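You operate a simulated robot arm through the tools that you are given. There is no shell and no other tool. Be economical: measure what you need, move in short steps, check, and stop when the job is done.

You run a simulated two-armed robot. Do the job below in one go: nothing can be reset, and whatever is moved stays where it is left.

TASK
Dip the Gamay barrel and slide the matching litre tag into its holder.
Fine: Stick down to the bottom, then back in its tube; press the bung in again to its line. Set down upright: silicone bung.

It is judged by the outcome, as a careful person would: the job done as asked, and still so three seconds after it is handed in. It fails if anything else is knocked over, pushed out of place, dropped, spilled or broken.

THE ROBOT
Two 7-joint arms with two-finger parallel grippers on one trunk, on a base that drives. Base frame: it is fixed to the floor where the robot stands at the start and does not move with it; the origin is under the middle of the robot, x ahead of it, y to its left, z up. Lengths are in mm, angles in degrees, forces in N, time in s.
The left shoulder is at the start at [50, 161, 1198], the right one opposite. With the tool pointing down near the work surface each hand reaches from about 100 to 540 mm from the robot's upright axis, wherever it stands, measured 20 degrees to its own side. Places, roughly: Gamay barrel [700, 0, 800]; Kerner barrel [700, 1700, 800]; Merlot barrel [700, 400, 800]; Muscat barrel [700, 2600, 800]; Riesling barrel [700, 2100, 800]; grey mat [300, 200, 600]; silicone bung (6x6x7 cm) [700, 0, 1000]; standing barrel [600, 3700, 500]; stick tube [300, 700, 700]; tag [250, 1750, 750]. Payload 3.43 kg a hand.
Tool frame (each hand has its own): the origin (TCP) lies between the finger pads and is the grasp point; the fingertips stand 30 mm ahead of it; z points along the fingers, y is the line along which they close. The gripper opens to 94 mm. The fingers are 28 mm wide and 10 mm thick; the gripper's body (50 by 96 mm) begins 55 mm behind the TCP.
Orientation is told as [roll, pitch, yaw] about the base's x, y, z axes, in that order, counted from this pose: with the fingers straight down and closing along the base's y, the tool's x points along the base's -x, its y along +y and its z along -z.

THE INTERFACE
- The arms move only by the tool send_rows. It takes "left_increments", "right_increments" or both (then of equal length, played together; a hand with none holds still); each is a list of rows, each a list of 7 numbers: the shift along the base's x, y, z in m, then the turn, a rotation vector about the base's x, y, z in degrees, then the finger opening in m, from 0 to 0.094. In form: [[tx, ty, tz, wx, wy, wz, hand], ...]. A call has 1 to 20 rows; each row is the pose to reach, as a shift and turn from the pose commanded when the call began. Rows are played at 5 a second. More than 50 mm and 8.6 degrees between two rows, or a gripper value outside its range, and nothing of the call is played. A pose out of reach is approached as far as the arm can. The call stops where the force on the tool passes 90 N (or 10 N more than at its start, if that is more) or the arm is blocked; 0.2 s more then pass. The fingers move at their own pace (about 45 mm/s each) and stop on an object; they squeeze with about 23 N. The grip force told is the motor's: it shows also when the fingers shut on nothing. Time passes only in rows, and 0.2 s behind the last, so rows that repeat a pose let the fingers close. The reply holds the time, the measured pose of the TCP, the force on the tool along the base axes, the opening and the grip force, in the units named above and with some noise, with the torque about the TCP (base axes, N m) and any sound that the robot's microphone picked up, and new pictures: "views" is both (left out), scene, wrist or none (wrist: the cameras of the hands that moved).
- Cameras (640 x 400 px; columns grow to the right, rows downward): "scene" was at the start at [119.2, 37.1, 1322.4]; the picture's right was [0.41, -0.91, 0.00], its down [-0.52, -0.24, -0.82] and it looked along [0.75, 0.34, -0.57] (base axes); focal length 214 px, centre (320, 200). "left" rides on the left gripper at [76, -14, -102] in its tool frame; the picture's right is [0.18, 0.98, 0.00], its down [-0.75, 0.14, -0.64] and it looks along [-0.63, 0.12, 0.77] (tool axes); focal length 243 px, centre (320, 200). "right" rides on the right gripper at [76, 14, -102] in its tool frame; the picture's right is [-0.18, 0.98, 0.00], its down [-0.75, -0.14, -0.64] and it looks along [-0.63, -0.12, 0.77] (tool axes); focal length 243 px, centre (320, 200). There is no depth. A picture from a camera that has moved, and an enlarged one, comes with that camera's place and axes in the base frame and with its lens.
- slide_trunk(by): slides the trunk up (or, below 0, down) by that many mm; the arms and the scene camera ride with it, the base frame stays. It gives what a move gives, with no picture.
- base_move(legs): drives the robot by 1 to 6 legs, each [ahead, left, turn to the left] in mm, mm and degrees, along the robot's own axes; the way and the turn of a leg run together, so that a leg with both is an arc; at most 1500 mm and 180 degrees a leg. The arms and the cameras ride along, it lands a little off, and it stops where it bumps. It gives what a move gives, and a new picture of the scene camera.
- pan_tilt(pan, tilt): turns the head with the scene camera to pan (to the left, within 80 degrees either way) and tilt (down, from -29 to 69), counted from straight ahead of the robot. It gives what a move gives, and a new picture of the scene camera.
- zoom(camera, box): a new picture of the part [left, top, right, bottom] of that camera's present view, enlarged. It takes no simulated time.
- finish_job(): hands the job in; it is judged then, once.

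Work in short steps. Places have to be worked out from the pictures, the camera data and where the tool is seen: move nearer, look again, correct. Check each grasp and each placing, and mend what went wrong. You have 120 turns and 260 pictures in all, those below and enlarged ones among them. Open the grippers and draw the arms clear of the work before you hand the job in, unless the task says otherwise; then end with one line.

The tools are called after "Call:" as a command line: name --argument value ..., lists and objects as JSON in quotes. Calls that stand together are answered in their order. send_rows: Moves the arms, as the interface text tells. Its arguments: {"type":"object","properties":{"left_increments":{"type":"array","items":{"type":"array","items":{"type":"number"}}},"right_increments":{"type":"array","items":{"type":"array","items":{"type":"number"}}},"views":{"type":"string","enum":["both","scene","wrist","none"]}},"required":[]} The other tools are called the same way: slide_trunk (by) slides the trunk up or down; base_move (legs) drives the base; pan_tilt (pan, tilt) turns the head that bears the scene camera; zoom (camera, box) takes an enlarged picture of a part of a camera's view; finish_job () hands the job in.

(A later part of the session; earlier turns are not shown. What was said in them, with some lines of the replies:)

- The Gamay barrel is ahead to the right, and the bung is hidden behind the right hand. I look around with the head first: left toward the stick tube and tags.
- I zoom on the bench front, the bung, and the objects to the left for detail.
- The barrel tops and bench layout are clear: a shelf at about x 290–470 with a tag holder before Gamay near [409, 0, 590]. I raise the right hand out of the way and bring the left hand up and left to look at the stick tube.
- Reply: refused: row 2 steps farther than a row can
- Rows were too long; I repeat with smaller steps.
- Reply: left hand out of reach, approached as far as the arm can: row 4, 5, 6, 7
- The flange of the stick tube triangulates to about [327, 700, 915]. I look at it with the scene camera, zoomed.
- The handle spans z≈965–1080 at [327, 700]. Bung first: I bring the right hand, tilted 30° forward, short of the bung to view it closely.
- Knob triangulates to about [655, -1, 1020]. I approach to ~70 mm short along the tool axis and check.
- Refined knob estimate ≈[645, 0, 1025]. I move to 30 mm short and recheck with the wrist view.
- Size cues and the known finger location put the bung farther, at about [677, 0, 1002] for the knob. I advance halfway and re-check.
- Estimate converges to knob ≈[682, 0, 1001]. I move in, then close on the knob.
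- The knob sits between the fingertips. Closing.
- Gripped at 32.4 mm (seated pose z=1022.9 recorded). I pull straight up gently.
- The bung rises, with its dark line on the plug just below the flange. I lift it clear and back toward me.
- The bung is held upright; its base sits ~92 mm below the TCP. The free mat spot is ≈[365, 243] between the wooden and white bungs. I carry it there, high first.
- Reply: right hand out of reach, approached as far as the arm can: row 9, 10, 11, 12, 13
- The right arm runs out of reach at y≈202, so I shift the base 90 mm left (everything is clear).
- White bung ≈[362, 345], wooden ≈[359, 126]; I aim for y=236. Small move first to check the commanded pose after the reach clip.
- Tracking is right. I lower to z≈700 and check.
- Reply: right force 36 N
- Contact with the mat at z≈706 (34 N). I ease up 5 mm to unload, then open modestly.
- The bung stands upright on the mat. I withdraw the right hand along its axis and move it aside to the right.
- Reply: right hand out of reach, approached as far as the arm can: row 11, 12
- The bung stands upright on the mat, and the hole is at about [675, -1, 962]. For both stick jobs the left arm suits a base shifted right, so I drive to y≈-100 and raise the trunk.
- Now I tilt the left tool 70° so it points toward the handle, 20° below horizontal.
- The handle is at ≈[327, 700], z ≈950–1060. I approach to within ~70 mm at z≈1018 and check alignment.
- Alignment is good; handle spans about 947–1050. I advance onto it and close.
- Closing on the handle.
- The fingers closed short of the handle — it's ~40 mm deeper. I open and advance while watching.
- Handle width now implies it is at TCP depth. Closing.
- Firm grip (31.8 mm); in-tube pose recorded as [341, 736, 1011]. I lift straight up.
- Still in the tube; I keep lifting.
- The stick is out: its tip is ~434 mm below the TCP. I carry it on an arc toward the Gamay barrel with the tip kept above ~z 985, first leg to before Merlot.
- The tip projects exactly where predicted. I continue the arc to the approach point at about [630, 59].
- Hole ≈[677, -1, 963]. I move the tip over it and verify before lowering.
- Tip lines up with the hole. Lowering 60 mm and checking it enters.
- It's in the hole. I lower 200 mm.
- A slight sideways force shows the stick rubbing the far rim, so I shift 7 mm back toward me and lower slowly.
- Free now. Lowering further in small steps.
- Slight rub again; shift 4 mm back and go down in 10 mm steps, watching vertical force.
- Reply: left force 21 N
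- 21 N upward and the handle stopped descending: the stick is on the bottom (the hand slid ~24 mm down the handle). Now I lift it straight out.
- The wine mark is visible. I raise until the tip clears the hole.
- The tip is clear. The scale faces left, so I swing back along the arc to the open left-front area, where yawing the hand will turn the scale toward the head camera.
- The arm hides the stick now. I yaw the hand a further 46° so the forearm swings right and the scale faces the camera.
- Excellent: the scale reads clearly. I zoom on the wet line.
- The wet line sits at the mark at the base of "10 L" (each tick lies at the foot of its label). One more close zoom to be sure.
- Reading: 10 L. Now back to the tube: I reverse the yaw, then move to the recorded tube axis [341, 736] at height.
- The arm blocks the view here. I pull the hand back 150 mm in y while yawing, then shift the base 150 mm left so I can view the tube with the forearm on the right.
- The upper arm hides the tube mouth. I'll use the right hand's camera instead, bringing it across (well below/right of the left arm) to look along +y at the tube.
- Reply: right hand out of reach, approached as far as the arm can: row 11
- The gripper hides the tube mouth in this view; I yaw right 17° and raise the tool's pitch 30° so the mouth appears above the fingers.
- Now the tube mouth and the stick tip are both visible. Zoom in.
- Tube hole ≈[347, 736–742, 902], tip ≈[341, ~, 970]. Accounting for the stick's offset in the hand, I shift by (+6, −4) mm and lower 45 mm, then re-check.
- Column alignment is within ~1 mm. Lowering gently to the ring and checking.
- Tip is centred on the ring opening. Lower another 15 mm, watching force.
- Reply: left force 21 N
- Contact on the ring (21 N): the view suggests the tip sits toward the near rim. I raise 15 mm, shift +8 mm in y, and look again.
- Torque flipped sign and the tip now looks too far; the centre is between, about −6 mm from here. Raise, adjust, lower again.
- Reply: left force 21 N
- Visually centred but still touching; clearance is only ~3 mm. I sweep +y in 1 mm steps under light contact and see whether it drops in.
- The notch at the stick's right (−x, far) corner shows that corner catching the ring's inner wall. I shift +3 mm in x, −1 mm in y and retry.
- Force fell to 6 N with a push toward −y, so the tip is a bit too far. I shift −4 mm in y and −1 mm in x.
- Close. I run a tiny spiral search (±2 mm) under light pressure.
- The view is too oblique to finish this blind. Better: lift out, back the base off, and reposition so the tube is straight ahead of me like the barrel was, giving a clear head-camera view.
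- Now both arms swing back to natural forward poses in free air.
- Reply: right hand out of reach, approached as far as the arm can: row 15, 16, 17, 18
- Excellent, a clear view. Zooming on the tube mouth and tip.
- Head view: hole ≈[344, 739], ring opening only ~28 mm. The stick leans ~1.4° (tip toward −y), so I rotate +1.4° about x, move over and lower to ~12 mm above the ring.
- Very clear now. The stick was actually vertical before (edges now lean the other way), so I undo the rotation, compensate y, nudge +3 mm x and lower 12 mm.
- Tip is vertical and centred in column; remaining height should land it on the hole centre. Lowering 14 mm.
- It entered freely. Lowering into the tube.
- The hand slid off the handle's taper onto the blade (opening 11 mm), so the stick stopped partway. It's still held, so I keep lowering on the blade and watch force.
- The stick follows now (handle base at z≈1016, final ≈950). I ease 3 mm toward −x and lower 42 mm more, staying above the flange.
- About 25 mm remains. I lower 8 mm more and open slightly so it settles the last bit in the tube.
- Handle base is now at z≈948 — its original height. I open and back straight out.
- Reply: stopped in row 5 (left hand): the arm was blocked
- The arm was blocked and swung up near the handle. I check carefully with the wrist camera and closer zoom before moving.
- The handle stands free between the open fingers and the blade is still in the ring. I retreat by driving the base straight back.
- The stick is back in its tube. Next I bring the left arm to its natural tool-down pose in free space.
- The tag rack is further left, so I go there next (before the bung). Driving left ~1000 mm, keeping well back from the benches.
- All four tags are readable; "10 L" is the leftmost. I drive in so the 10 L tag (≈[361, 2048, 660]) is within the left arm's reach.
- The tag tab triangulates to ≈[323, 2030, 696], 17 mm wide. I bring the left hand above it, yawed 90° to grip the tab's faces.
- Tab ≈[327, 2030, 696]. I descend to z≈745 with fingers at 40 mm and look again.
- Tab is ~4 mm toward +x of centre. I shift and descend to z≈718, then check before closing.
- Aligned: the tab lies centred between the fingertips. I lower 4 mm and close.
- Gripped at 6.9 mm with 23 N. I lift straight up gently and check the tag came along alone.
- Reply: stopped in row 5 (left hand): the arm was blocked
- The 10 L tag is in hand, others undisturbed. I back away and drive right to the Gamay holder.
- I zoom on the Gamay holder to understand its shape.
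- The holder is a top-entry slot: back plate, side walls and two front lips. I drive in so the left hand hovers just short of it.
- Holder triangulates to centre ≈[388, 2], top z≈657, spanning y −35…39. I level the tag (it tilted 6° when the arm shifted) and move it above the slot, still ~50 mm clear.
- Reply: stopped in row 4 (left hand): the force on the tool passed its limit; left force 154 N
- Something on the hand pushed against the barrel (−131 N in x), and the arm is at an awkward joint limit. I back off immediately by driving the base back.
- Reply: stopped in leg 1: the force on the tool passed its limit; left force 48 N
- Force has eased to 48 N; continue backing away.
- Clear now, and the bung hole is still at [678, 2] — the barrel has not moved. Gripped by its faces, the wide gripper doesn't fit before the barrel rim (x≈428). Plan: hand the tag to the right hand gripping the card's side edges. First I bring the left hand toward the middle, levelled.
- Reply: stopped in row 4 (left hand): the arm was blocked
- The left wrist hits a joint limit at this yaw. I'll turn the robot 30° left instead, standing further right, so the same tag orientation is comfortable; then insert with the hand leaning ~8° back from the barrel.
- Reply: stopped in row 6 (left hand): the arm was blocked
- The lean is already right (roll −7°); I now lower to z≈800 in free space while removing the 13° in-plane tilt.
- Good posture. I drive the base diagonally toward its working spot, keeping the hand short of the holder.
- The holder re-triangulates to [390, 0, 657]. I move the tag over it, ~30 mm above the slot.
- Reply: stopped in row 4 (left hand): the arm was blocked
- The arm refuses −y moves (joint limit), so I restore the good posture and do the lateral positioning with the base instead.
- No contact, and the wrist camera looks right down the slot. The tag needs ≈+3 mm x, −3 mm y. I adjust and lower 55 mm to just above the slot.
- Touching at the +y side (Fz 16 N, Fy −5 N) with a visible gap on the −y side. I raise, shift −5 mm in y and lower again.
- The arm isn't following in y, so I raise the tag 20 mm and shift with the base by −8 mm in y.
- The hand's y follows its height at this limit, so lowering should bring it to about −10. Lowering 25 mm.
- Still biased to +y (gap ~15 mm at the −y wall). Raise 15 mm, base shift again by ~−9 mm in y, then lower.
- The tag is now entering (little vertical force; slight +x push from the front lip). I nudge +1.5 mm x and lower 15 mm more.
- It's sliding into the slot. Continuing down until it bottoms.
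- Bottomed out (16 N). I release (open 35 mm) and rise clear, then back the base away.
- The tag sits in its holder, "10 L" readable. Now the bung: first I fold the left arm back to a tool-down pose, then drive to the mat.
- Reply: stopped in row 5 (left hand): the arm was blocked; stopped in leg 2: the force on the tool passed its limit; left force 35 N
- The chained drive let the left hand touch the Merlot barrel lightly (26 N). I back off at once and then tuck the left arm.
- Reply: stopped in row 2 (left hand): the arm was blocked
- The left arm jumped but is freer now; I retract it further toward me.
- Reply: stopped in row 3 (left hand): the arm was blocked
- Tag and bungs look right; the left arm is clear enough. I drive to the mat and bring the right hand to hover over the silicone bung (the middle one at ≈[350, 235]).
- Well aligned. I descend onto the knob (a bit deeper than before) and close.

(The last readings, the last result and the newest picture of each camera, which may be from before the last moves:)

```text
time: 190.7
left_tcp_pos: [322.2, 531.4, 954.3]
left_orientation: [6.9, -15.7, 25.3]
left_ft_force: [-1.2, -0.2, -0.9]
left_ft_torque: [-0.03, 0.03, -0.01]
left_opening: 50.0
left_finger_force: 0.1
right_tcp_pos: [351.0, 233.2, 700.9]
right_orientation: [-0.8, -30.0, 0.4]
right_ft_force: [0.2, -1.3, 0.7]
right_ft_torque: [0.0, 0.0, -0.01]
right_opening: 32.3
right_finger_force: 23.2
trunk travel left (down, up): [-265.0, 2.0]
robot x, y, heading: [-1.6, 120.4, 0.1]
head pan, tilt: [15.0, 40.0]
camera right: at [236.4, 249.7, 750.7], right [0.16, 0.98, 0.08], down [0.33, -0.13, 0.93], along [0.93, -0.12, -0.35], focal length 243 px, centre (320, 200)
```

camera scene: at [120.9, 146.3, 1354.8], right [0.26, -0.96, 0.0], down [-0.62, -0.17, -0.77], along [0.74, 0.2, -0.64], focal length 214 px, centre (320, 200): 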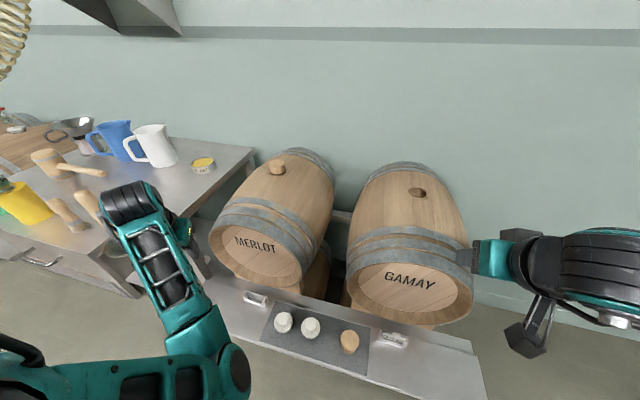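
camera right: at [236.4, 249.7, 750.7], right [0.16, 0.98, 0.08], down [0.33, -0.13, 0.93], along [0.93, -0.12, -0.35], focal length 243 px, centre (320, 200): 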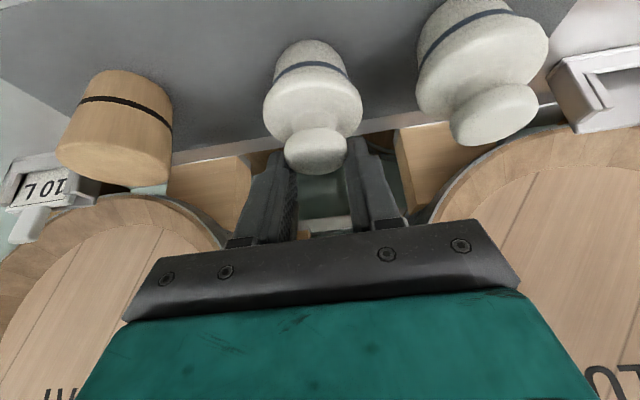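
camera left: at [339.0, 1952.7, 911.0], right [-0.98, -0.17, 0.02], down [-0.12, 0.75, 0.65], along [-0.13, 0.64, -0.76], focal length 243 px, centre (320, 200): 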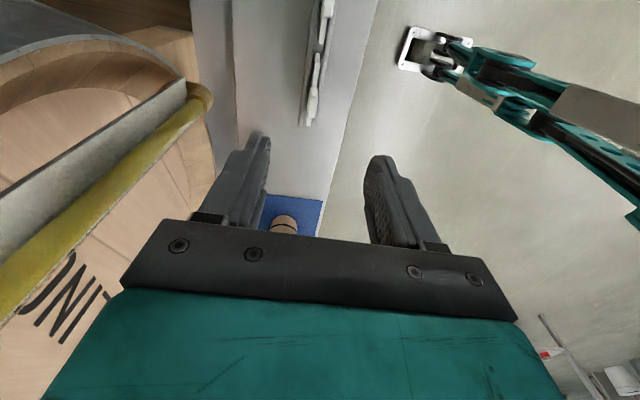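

Gripped (32.3 mm). I lift high and carry it over the Gamay hole.

Call:
send_rows --right_increments '[[0, 0, 0.04, 0, 0, 0, 0.01], [0, 0, 0.085, 0, 0, 0, 0.01], [0, 0, 0.13, 0, 0, 0, 0.01], [0, 0, 0.175, 0, 0, 0, 0.01], [0, 0, 0.22, 0, 0, 0, 0.01], [0, -0.01, 0.265, 0, 0, 0, 0.01], [0, -0.03, 0.305, 0, 0, 0, 0.01], [0.01, -0.055, 0.345, 0, 0, 0, 0.01], [0.02, -0.08, 0.385, 0, 0, 0, 0.01], [0.03, -0.115, 0.415, 0, 0, 0, 0.01], [0.06, -0.15, 0.42, 0, 0, 0, 0.01], [0.095, -0.18, 0.42, 0, 0, 0, 0.01], [0.13, -0.21, 0.42, 0, 0, 0, 0.01], [0.17, -0.23, 0.42, 0, 0, 0, 0.01], [0.215, -0.235, 0.42, 0, 0, 0, 0.01], [0.26, -0.235, 0.42, 0, 0, 0, 0.01], [0.29, -0.235, 0.42, 0, 0, 0, 0.01], [0.318, -0.235, 0.42, 0, 0, 0, 0.01], [0.318, -0.235, 0.41, 0, 0, 0, 0.01]]' --views "wrist"

Call:
pan_tilt --pan -10 --tilt 35

Call:
zoom --camera "scene" --box '[260, 120, 380, 220]'

```text
time: 194.7
left_tcp_pos: [323.1, 532.1, 955.1]
left_orientation: [7.0, -15.7, 25.4]
left_ft_force: [-0.1, -0.2, -0.8]
left_ft_torque: [0.0, 0.02, 0.03]
left_opening: 50.0
left_finger_force: 0.0
right_tcp_pos: [671.8, 0.9, 1109.2]
right_orientation: [-0.7, -30.0, 0.4]
right_ft_force: [-0.4, 0.0, -1.4]
right_ft_torque: [0.03, 0.01, -0.01]
right_opening: 32.4
right_finger_force: 22.9
trunk travel left (down, up): [-265.0, 2.0]
robot x, y, heading: [-2.2, 123.9, 0.2]
head pan, tilt: [15.0, 40.0]
camera right: at [555.4, 15.7, 1159.3], right [0.16, 0.98, 0.08], down [0.33, -0.13, 0.93], along [0.93, -0.12, -0.35], focal length 243 px, centre (320, 200)
```

right: 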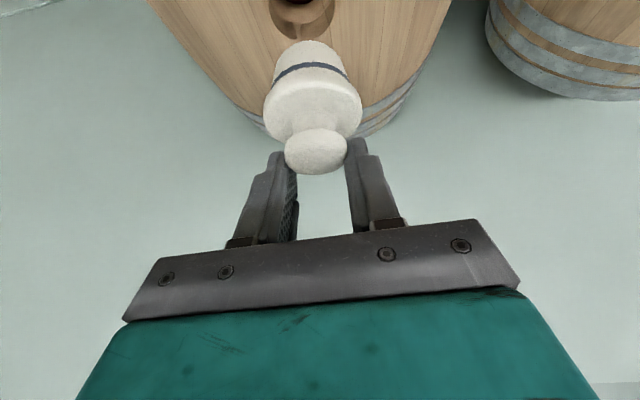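

```text
time: 195.6
left_tcp_pos: [323.2, 532.7, 953.8]
left_orientation: [7.1, -15.7, 25.4]
left_ft_force: [-0.1, -0.4, -0.3]
left_ft_torque: [0.0, -0.01, 0.01]
left_opening: 49.7
left_finger_force: 0.2
right_tcp_pos: [671.5, 1.6, 1110.1]
right_orientation: [-0.7, -30.0, 0.4]
right_ft_force: [0.7, 0.2, -0.4]
right_ft_torque: [0.01, -0.03, -0.02]
right_opening: 32.2
right_finger_force: 23.1
trunk travel left (down, up): [-265.0, 2.0]
robot x, y, heading: [-3.6, 124.0, 0.2]
head pan, tilt: [-10.0, 35.0]
camera scene: at [125.0, 109.0, 1362.4], right [-0.17, -0.99, 0.0], down [-0.57, 0.1, -0.82], along [0.81, -0.14, -0.57], focal length 214 px, centre (320, 200)
```

scene: 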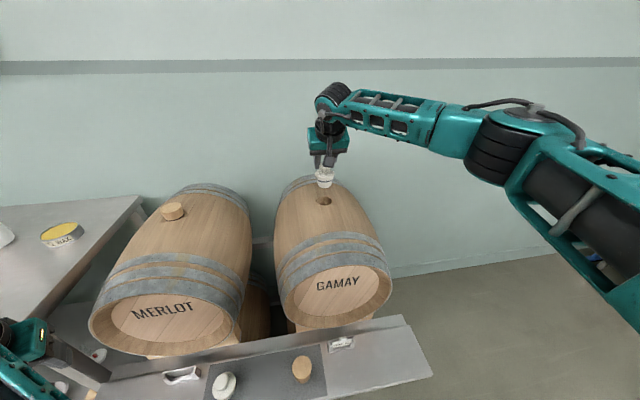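

```text
4.00 times, centred on (320, 170) of scene
camera zoom: at [125.0, 109.0, 1362.4], right [-0.17, -0.99, 0.0], down [-0.57, 0.1, -0.82], along [0.81, -0.14, -0.57], focal length 858 px, centre (320, 320)
```

zoom: 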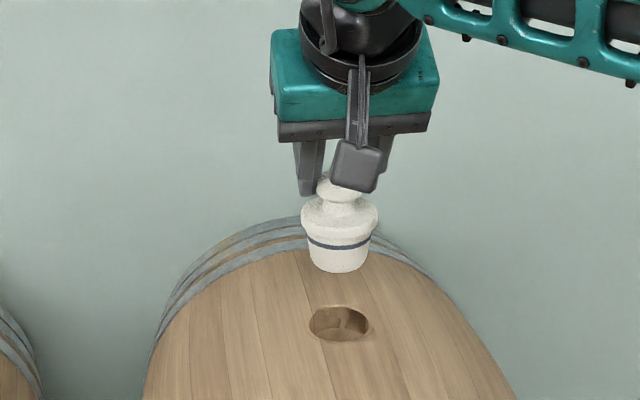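

Column and height relations match: the plug is right over the hole (bottom ~58 mm above). I lower 66 mm to start entry and check.

Call:
send_rows --right_increments '[[0, 0, -0.02, 0, 0, 0, 0.01], [0, 0, -0.04, 0, 0, 0, 0.01], [0, 0, -0.055, 0, 0, 0, 0.01], [0, 0, -0.062, 0, 0, 0, 0.01], [0, 0, -0.066, 0, 0, 0, 0.01]]' --views "wrist"

Call:
zoom --camera "scene" --box '[280, 150, 370, 220]'

```text
time: 196.8
left_tcp_pos: [322.7, 532.8, 953.3]
left_orientation: [7.0, -15.6, 25.3]
left_ft_force: [0.4, -0.1, 0.4]
left_ft_torque: [0.01, -0.03, 0.01]
left_opening: 50.0
left_finger_force: 0.1
right_tcp_pos: [671.9, 0.3, 1043.4]
right_orientation: [-0.7, -30.0, 0.3]
right_ft_force: [-0.2, -0.6, -1.1]
right_ft_torque: [0.01, 0.0, 0.0]
right_opening: 32.3
right_finger_force: 23.2
trunk travel left (down, up): [-265.0, 2.0]
robot x, y, heading: [-2.9, 120.0, 0.4]
head pan, tilt: [-10.0, 35.0]
camera right: at [555.7, 15.1, 1093.8], right [0.16, 0.98, 0.08], down [0.33, -0.13, 0.93], along [0.93, -0.12, -0.35], focal length 243 px, centre (320, 200)
```

right: 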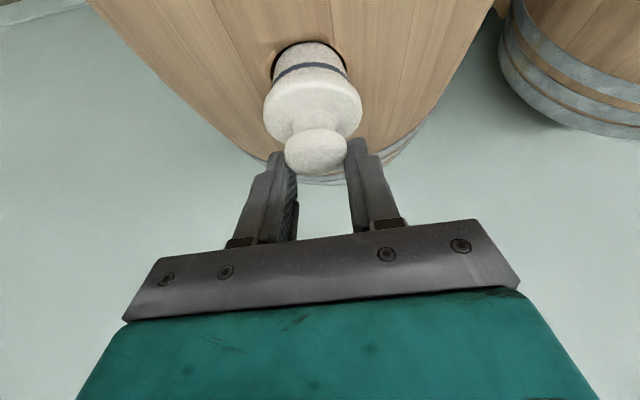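

```text
5.71 times, centred on (325, 185) of scene
camera zoom: at [125.0, 108.9, 1362.5], right [-0.17, -0.99, 0.0], down [-0.57, 0.1, -0.82], along [0.81, -0.14, -0.57], focal length 1226 px, centre (291, 286)
```

zoom: 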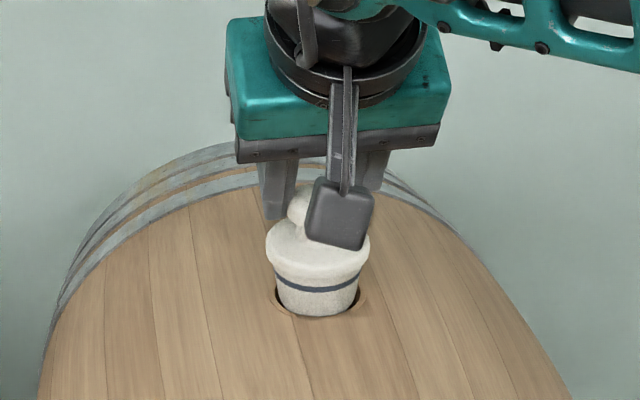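

It's entering centred with no force. I press further down in small steps.

Call:
send_rows --right_increments '[[0, -0.001, -0.006, 0, 0, 0, 0.01], [0, -0.001, -0.012, 0, 0, 0, 0.01], [0, -0.001, -0.017, 0, 0, 0, 0.01], [0, -0.001, -0.021, 0, 0, 0, 0.01], [0, -0.001, -0.024, 0, 0, 0, 0.01]]' --views "wrist"

Call:
zoom --camera "scene" --box '[290, 160, 360, 215]'

```text
time: 198.0
left_tcp_pos: [322.7, 533.1, 954.7]
left_orientation: [6.9, -15.7, 25.4]
left_ft_force: [0.1, 0.3, 1.1]
left_ft_torque: [0.01, -0.03, 0.0]
left_opening: 50.1
left_finger_force: 0.1
right_tcp_pos: [672.4, -0.2, 1023.8]
right_orientation: [-0.7, -30.5, 0.2]
right_ft_force: [3.5, 0.6, 17.3]
right_ft_torque: [0.13, -0.07, -0.05]
right_opening: 32.6
right_finger_force: 23.5
trunk travel left (down, up): [-265.0, 2.0]
robot x, y, heading: [-1.4, 124.7, 0.4]
head pan, tilt: [-10.0, 35.0]
camera right: at [554.9, 14.1, 1072.5], right [0.16, 0.98, 0.08], down [0.33, -0.13, 0.94], along [0.93, -0.12, -0.34], focal length 243 px, centre (320, 200)
```

right: 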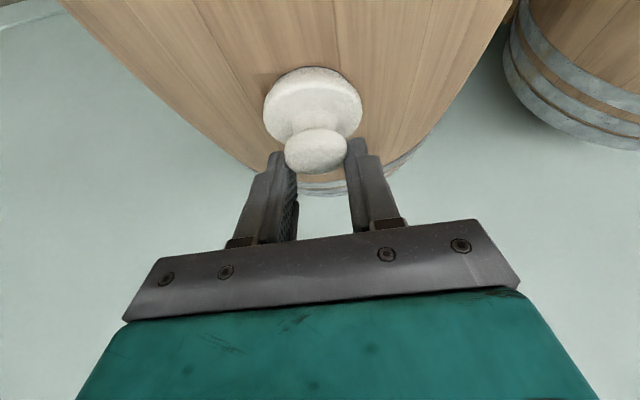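

```text
7.27 times, centred on (325, 188) of scene
camera zoom: at [123.5, 109.5, 1362.8], right [-0.17, -0.99, 0.0], down [-0.56, 0.1, -0.82], along [0.81, -0.14, -0.57], focal length 1560 px, centre (284, 291)
```

zoom: 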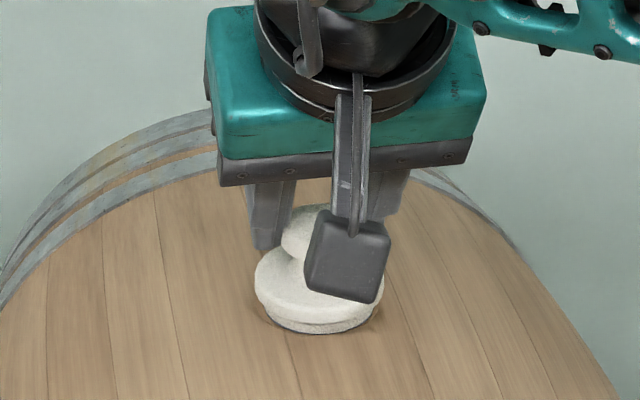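

17 N resistance. Let me zoom closely at the base to see the line.

Call:
zoom --camera "scene" --box '[308, 180, 338, 202]'

Call:
zoom --camera "right" --box '[250, 50, 370, 140]'

```text
16.00 times, centred on (323, 191) of scene
camera zoom: at [123.5, 109.5, 1362.8], right [-0.17, -0.99, 0.0], down [-0.56, 0.1, -0.82], along [0.81, -0.14, -0.57], focal length 3432 px, centre (272, 344)
```

zoom: 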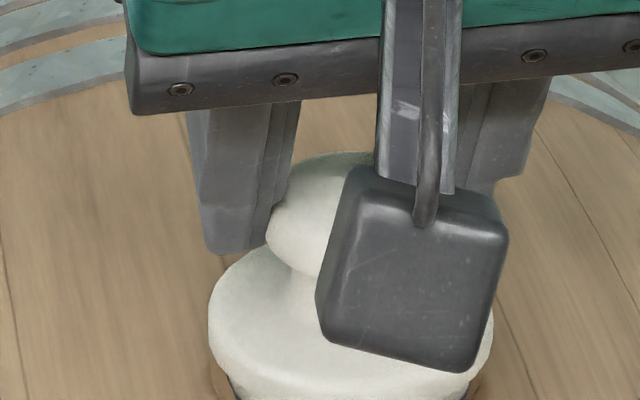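

```text
4.44 times, centred on (310, 95) of right
camera zoom: at [554.9, 14.1, 1072.5], right [0.16, 0.98, 0.08], down [0.33, -0.13, 0.94], along [0.93, -0.12, -0.34], focal length 1078 px, centre (364, 667)
```

zoom: 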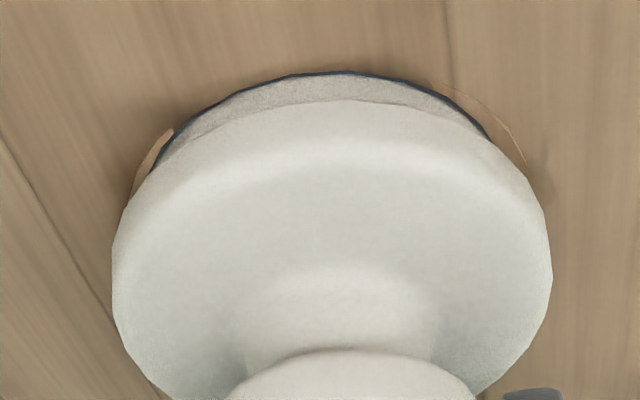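

The blue line is right at the barrel surface, a thin sliver still showing. I press about 1.5 mm more and check.

Call:
send_rows --right_increments '[[0, 0, -0.0015, 0, 0, 0, 0.01], [0, 0, -0.003, 0, 0, 0, 0.01], [0, 0, -0.003, 0, 0, 0, 0.01]]' --views "none"

Call:
zoom --camera "right" --box '[250, 50, 370, 140]'

```text
time: 198.8
left_tcp_pos: [322.8, 533.1, 954.9]
left_orientation: [6.9, -15.7, 25.2]
left_ft_force: [0.1, 0.3, 0.3]
left_ft_torque: [0.01, -0.01, -0.03]
left_opening: 50.1
left_finger_force: 0.1
right_tcp_pos: [672.6, -0.8, 1020.9]
right_orientation: [-0.6, -30.3, 0.3]
right_ft_force: [8.3, 3.0, 17.8]
right_ft_torque: [0.25, -0.21, -0.08]
right_opening: 32.5
right_finger_force: 23.1
trunk travel left (down, up): [-265.0, 2.0]
robot x, y, heading: [-4.1, 121.5, 0.2]
head pan, tilt: [-10.0, 35.0]
```

```text
4.44 times, centred on (310, 95) of right
camera zoom: at [555.0, 14.0, 1070.1], right [0.16, 0.98, 0.08], down [0.33, -0.13, 0.94], along [0.93, -0.12, -0.34], focal length 1078 px, centre (364, 667)
```

zoom: 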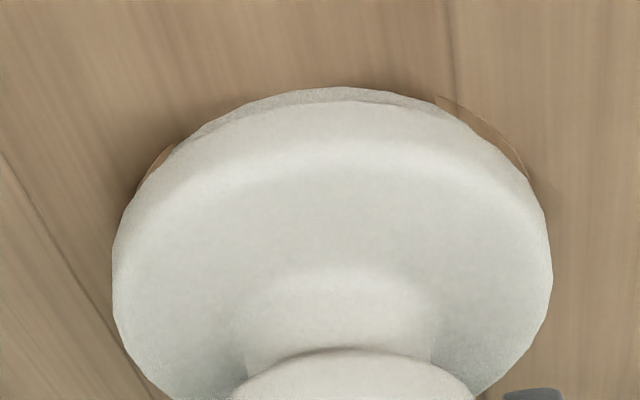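

The line has just gone under. I compare with the original look from the head camera.

Call:
zoom --camera "scene" --box '[300, 180, 350, 212]'

```text
12.50 times, centred on (325, 196) of scene
camera zoom: at [123.7, 109.7, 1362.7], right [-0.17, -0.99, 0.0], down [-0.56, 0.1, -0.82], along [0.81, -0.14, -0.57], focal length 2681 px, centre (258, 250)
```

zoom: 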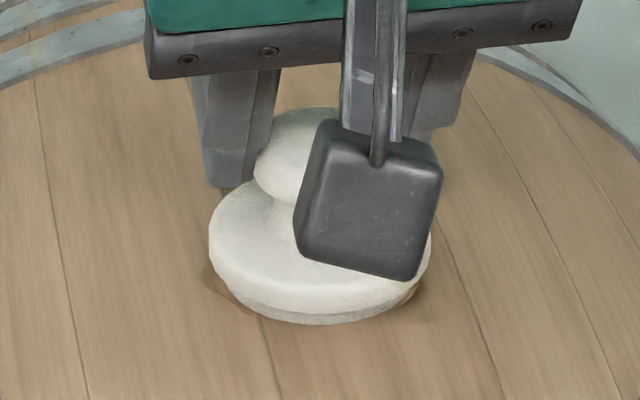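

The front of the line is just hidden, ~1–1.5 mm too deep. I ease the bung up slightly.

Call:
send_rows --right_increments '[[0, 0, 0.003, 0, 0, 0, 0.01], [0, 0, 0.0058, 0, 0, 0, 0.01], [0, 0, 0.0058, 0, 0, 0, 0.01]]' --views "none"

Call:
zoom --camera "scene" --box '[300, 180, 350, 212]'

Call:
zoom --camera "right" --box '[250, 50, 370, 140]'

```text
time: 199.6
left_tcp_pos: [323.4, 532.0, 953.6]
left_orientation: [7.0, -15.6, 25.4]
left_ft_force: [0.4, -0.2, -0.5]
left_ft_torque: [0.0, 0.03, 0.02]
left_opening: 49.7
left_finger_force: 0.1
right_tcp_pos: [672.6, -0.8, 1021.6]
right_orientation: [-0.8, -29.7, 0.5]
right_ft_force: [11.0, 3.6, -2.4]
right_ft_torque: [0.28, -0.55, -0.05]
right_opening: 32.1
right_finger_force: 22.9
trunk travel left (down, up): [-265.0, 2.0]
robot x, y, heading: [-0.4, 124.7, 0.4]
head pan, tilt: [-10.0, 35.0]
```

```text
12.50 times, centred on (325, 196) of scene
camera zoom: at [126.5, 109.5, 1362.1], right [-0.17, -0.99, 0.0], down [-0.57, 0.1, -0.82], along [0.81, -0.14, -0.57], focal length 2681 px, centre (258, 250)
```

zoom: 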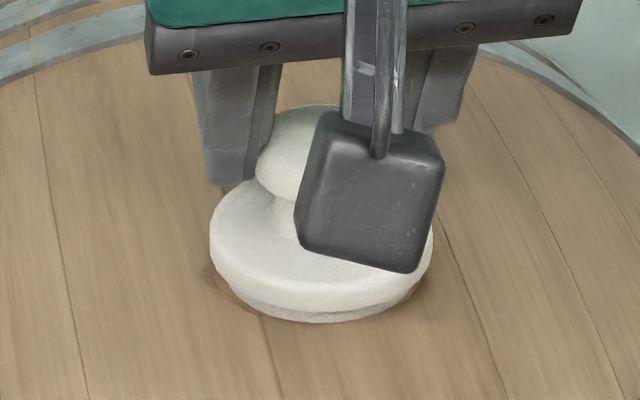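

```text
4.44 times, centred on (310, 95) of right
camera zoom: at [555.6, 13.9, 1071.1], right [0.16, 0.98, 0.08], down [0.34, -0.13, 0.93], along [0.93, -0.12, -0.35], focal length 1078 px, centre (364, 667)
```

zoom: 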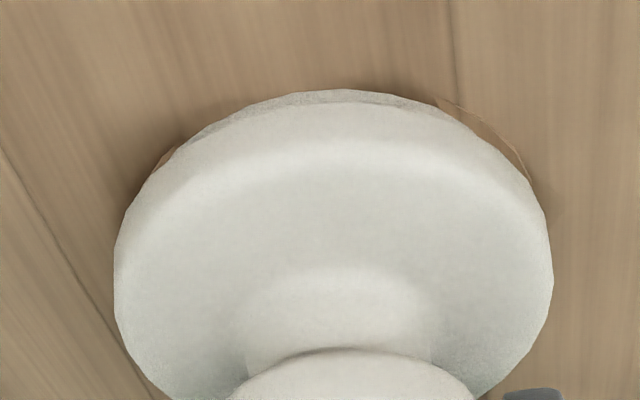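

The bung is seated within about a millimetre of its line. I release and withdraw along the tool axis, then check.

Call:
send_rows --right_increments '[[-0.003, -0.001, 0, 0, 0, 0, 0.02], [-0.003, -0.001, 0, 0, 0, 0, 0.06], [-0.003, -0.001, 0, 0, 0, 0, 0.07], [-0.013, -0.001, 0.02, 0, 0, 0, 0.07], [-0.03, -0.001, 0.05, 0, 0, 0, 0.07], [-0.05, -0.001, 0.085, 0, 0, 0, 0.07], [-0.08, -0.01, 0.11, 0, 0, 0, 0.07], [-0.11, -0.03, 0.12, 0, 0, 0, 0.07], [-0.14, -0.06, 0.12, 0, 0, 0, 0.07], [-0.17, -0.09, 0.12, 0, 0, 0, 0.07]]' --views "none"

Call:
zoom --camera "scene" --box '[300, 175, 350, 212]'

```text
time: 201.8
left_tcp_pos: [321.8, 531.0, 954.5]
left_orientation: [7.1, -15.7, 25.3]
left_ft_force: [-0.9, -0.5, 0.6]
left_ft_torque: [0.0, -0.01, 0.0]
left_opening: 50.2
left_finger_force: 0.0
right_tcp_pos: [498.6, -90.4, 1145.2]
right_orientation: [-0.6, -30.1, 0.3]
right_ft_force: [-0.7, 0.1, 1.0]
right_ft_torque: [0.0, -0.05, -0.01]
right_opening: 70.1
right_finger_force: 0.0
trunk travel left (down, up): [-265.0, 2.0]
robot x, y, heading: [0.6, 121.3, 0.4]
head pan, tilt: [-10.0, 35.0]
```

```text
10.81 times, centred on (325, 194) of scene
camera zoom: at [124.2, 108.3, 1362.6], right [-0.17, -0.99, 0.0], down [-0.56, 0.1, -0.82], along [0.81, -0.14, -0.57], focal length 2319 px, centre (266, 270)
```

zoom: 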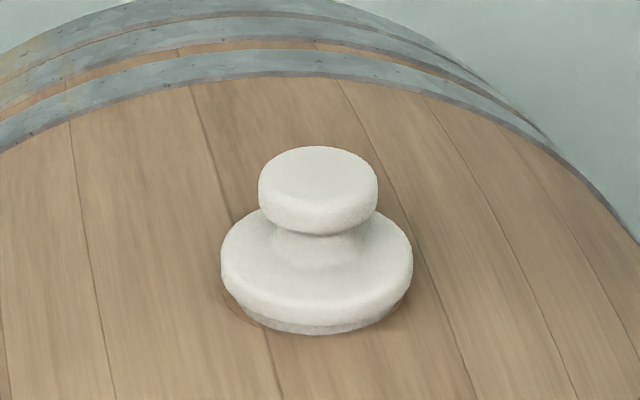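

The bung is seated upright. I back the base away so both arms are clear, and take a final look.

Call:
base_move --legs '[[-250, 0, 0]]'

Call:
pan_tilt --pan 15 --tilt 35

Call:
zoom --camera "scene" --box '[120, 130, 420, 320]'

```text
time: 203.6
left_tcp_pos: [75.7, 531.7, 955.0]
left_orientation: [7.0, -15.7, 25.2]
left_ft_force: [-0.5, 0.5, -0.2]
left_ft_torque: [-0.02, -0.04, -0.02]
left_opening: 50.0
left_finger_force: 0.1
right_tcp_pos: [252.7, -90.4, 1144.3]
right_orientation: [-0.7, -30.0, 0.4]
right_ft_force: [0.5, -0.5, 1.0]
right_ft_torque: [0.0, 0.01, 0.01]
right_opening: 70.0
right_finger_force: 0.0
trunk travel left (down, up): [-265.0, 2.0]
robot x, y, heading: [-248.7, 118.9, 0.1]
head pan, tilt: [-10.0, 35.0]
camera scene: at [-122.5, 108.0, 1362.6], right [-0.17, -0.99, 0.0], down [-0.56, 0.1, -0.82], along [0.81, -0.14, -0.57], focal length 214 px, centre (320, 200)
```

scene: 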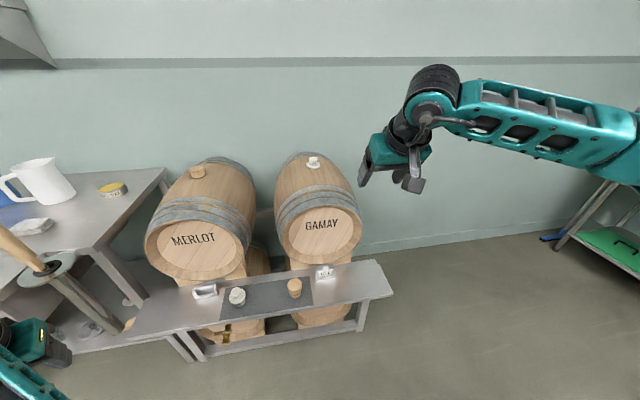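

```text
time: 204.5
left_tcp_pos: [75.4, 531.2, 955.0]
left_orientation: [7.0, -15.6, 25.3]
left_ft_force: [0.1, -0.3, 0.4]
left_ft_torque: [-0.01, 0.01, -0.03]
left_opening: 49.9
left_finger_force: 0.2
right_tcp_pos: [252.5, -90.7, 1143.7]
right_orientation: [-0.7, -30.1, 0.3]
right_ft_force: [-0.8, -0.1, 0.0]
right_ft_torque: [-0.03, 0.02, 0.02]
right_opening: 70.0
right_finger_force: 0.1
trunk travel left (down, up): [-265.0, 2.0]
robot x, y, heading: [-247.9, 122.7, 0.3]
head pan, tilt: [15.0, 35.0]
camera scene: at [-123.6, 146.0, 1362.5], right [0.26, -0.96, 0.0], down [-0.55, -0.15, -0.82], along [0.79, 0.21, -0.57], focal length 214 px, centre (320, 200)
```

scene: 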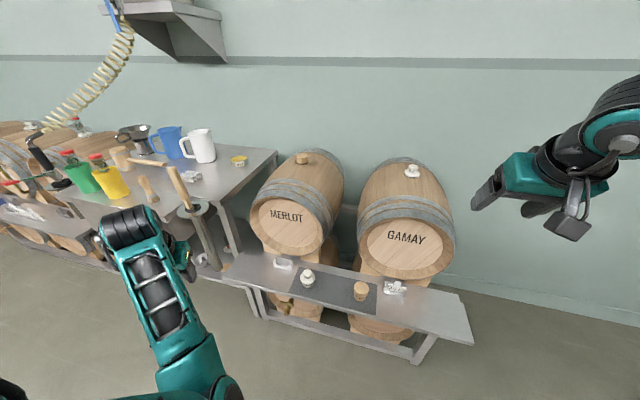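

```text
2.11 times, centred on (270, 225) of scene
camera zoom: at [-123.6, 146.0, 1362.5], right [0.26, -0.96, 0.0], down [-0.55, -0.15, -0.82], along [0.79, 0.21, -0.57], focal length 452 px, centre (425, 147)
```

zoom: 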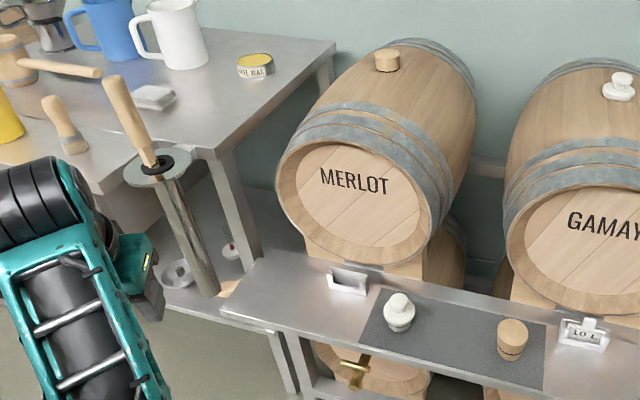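

The final view shows the bung in Gamay, the stick in its tube, the 10 L tag in its holder and everything else standing. Both hands are empty and clear, so I hand the job in.

Call:
finish_job

```text
The job is handed in.
```

The Gamay barrel is dipped at 10 L. The stick is back in its tube, the bung is pressed in about a millimetre past its line, and the 10 L tag is in the holder. Along the way a hand bumped the Gamay barrel (131 N) and the Merlot barrel (26 N); nothing looked moved afterwards.
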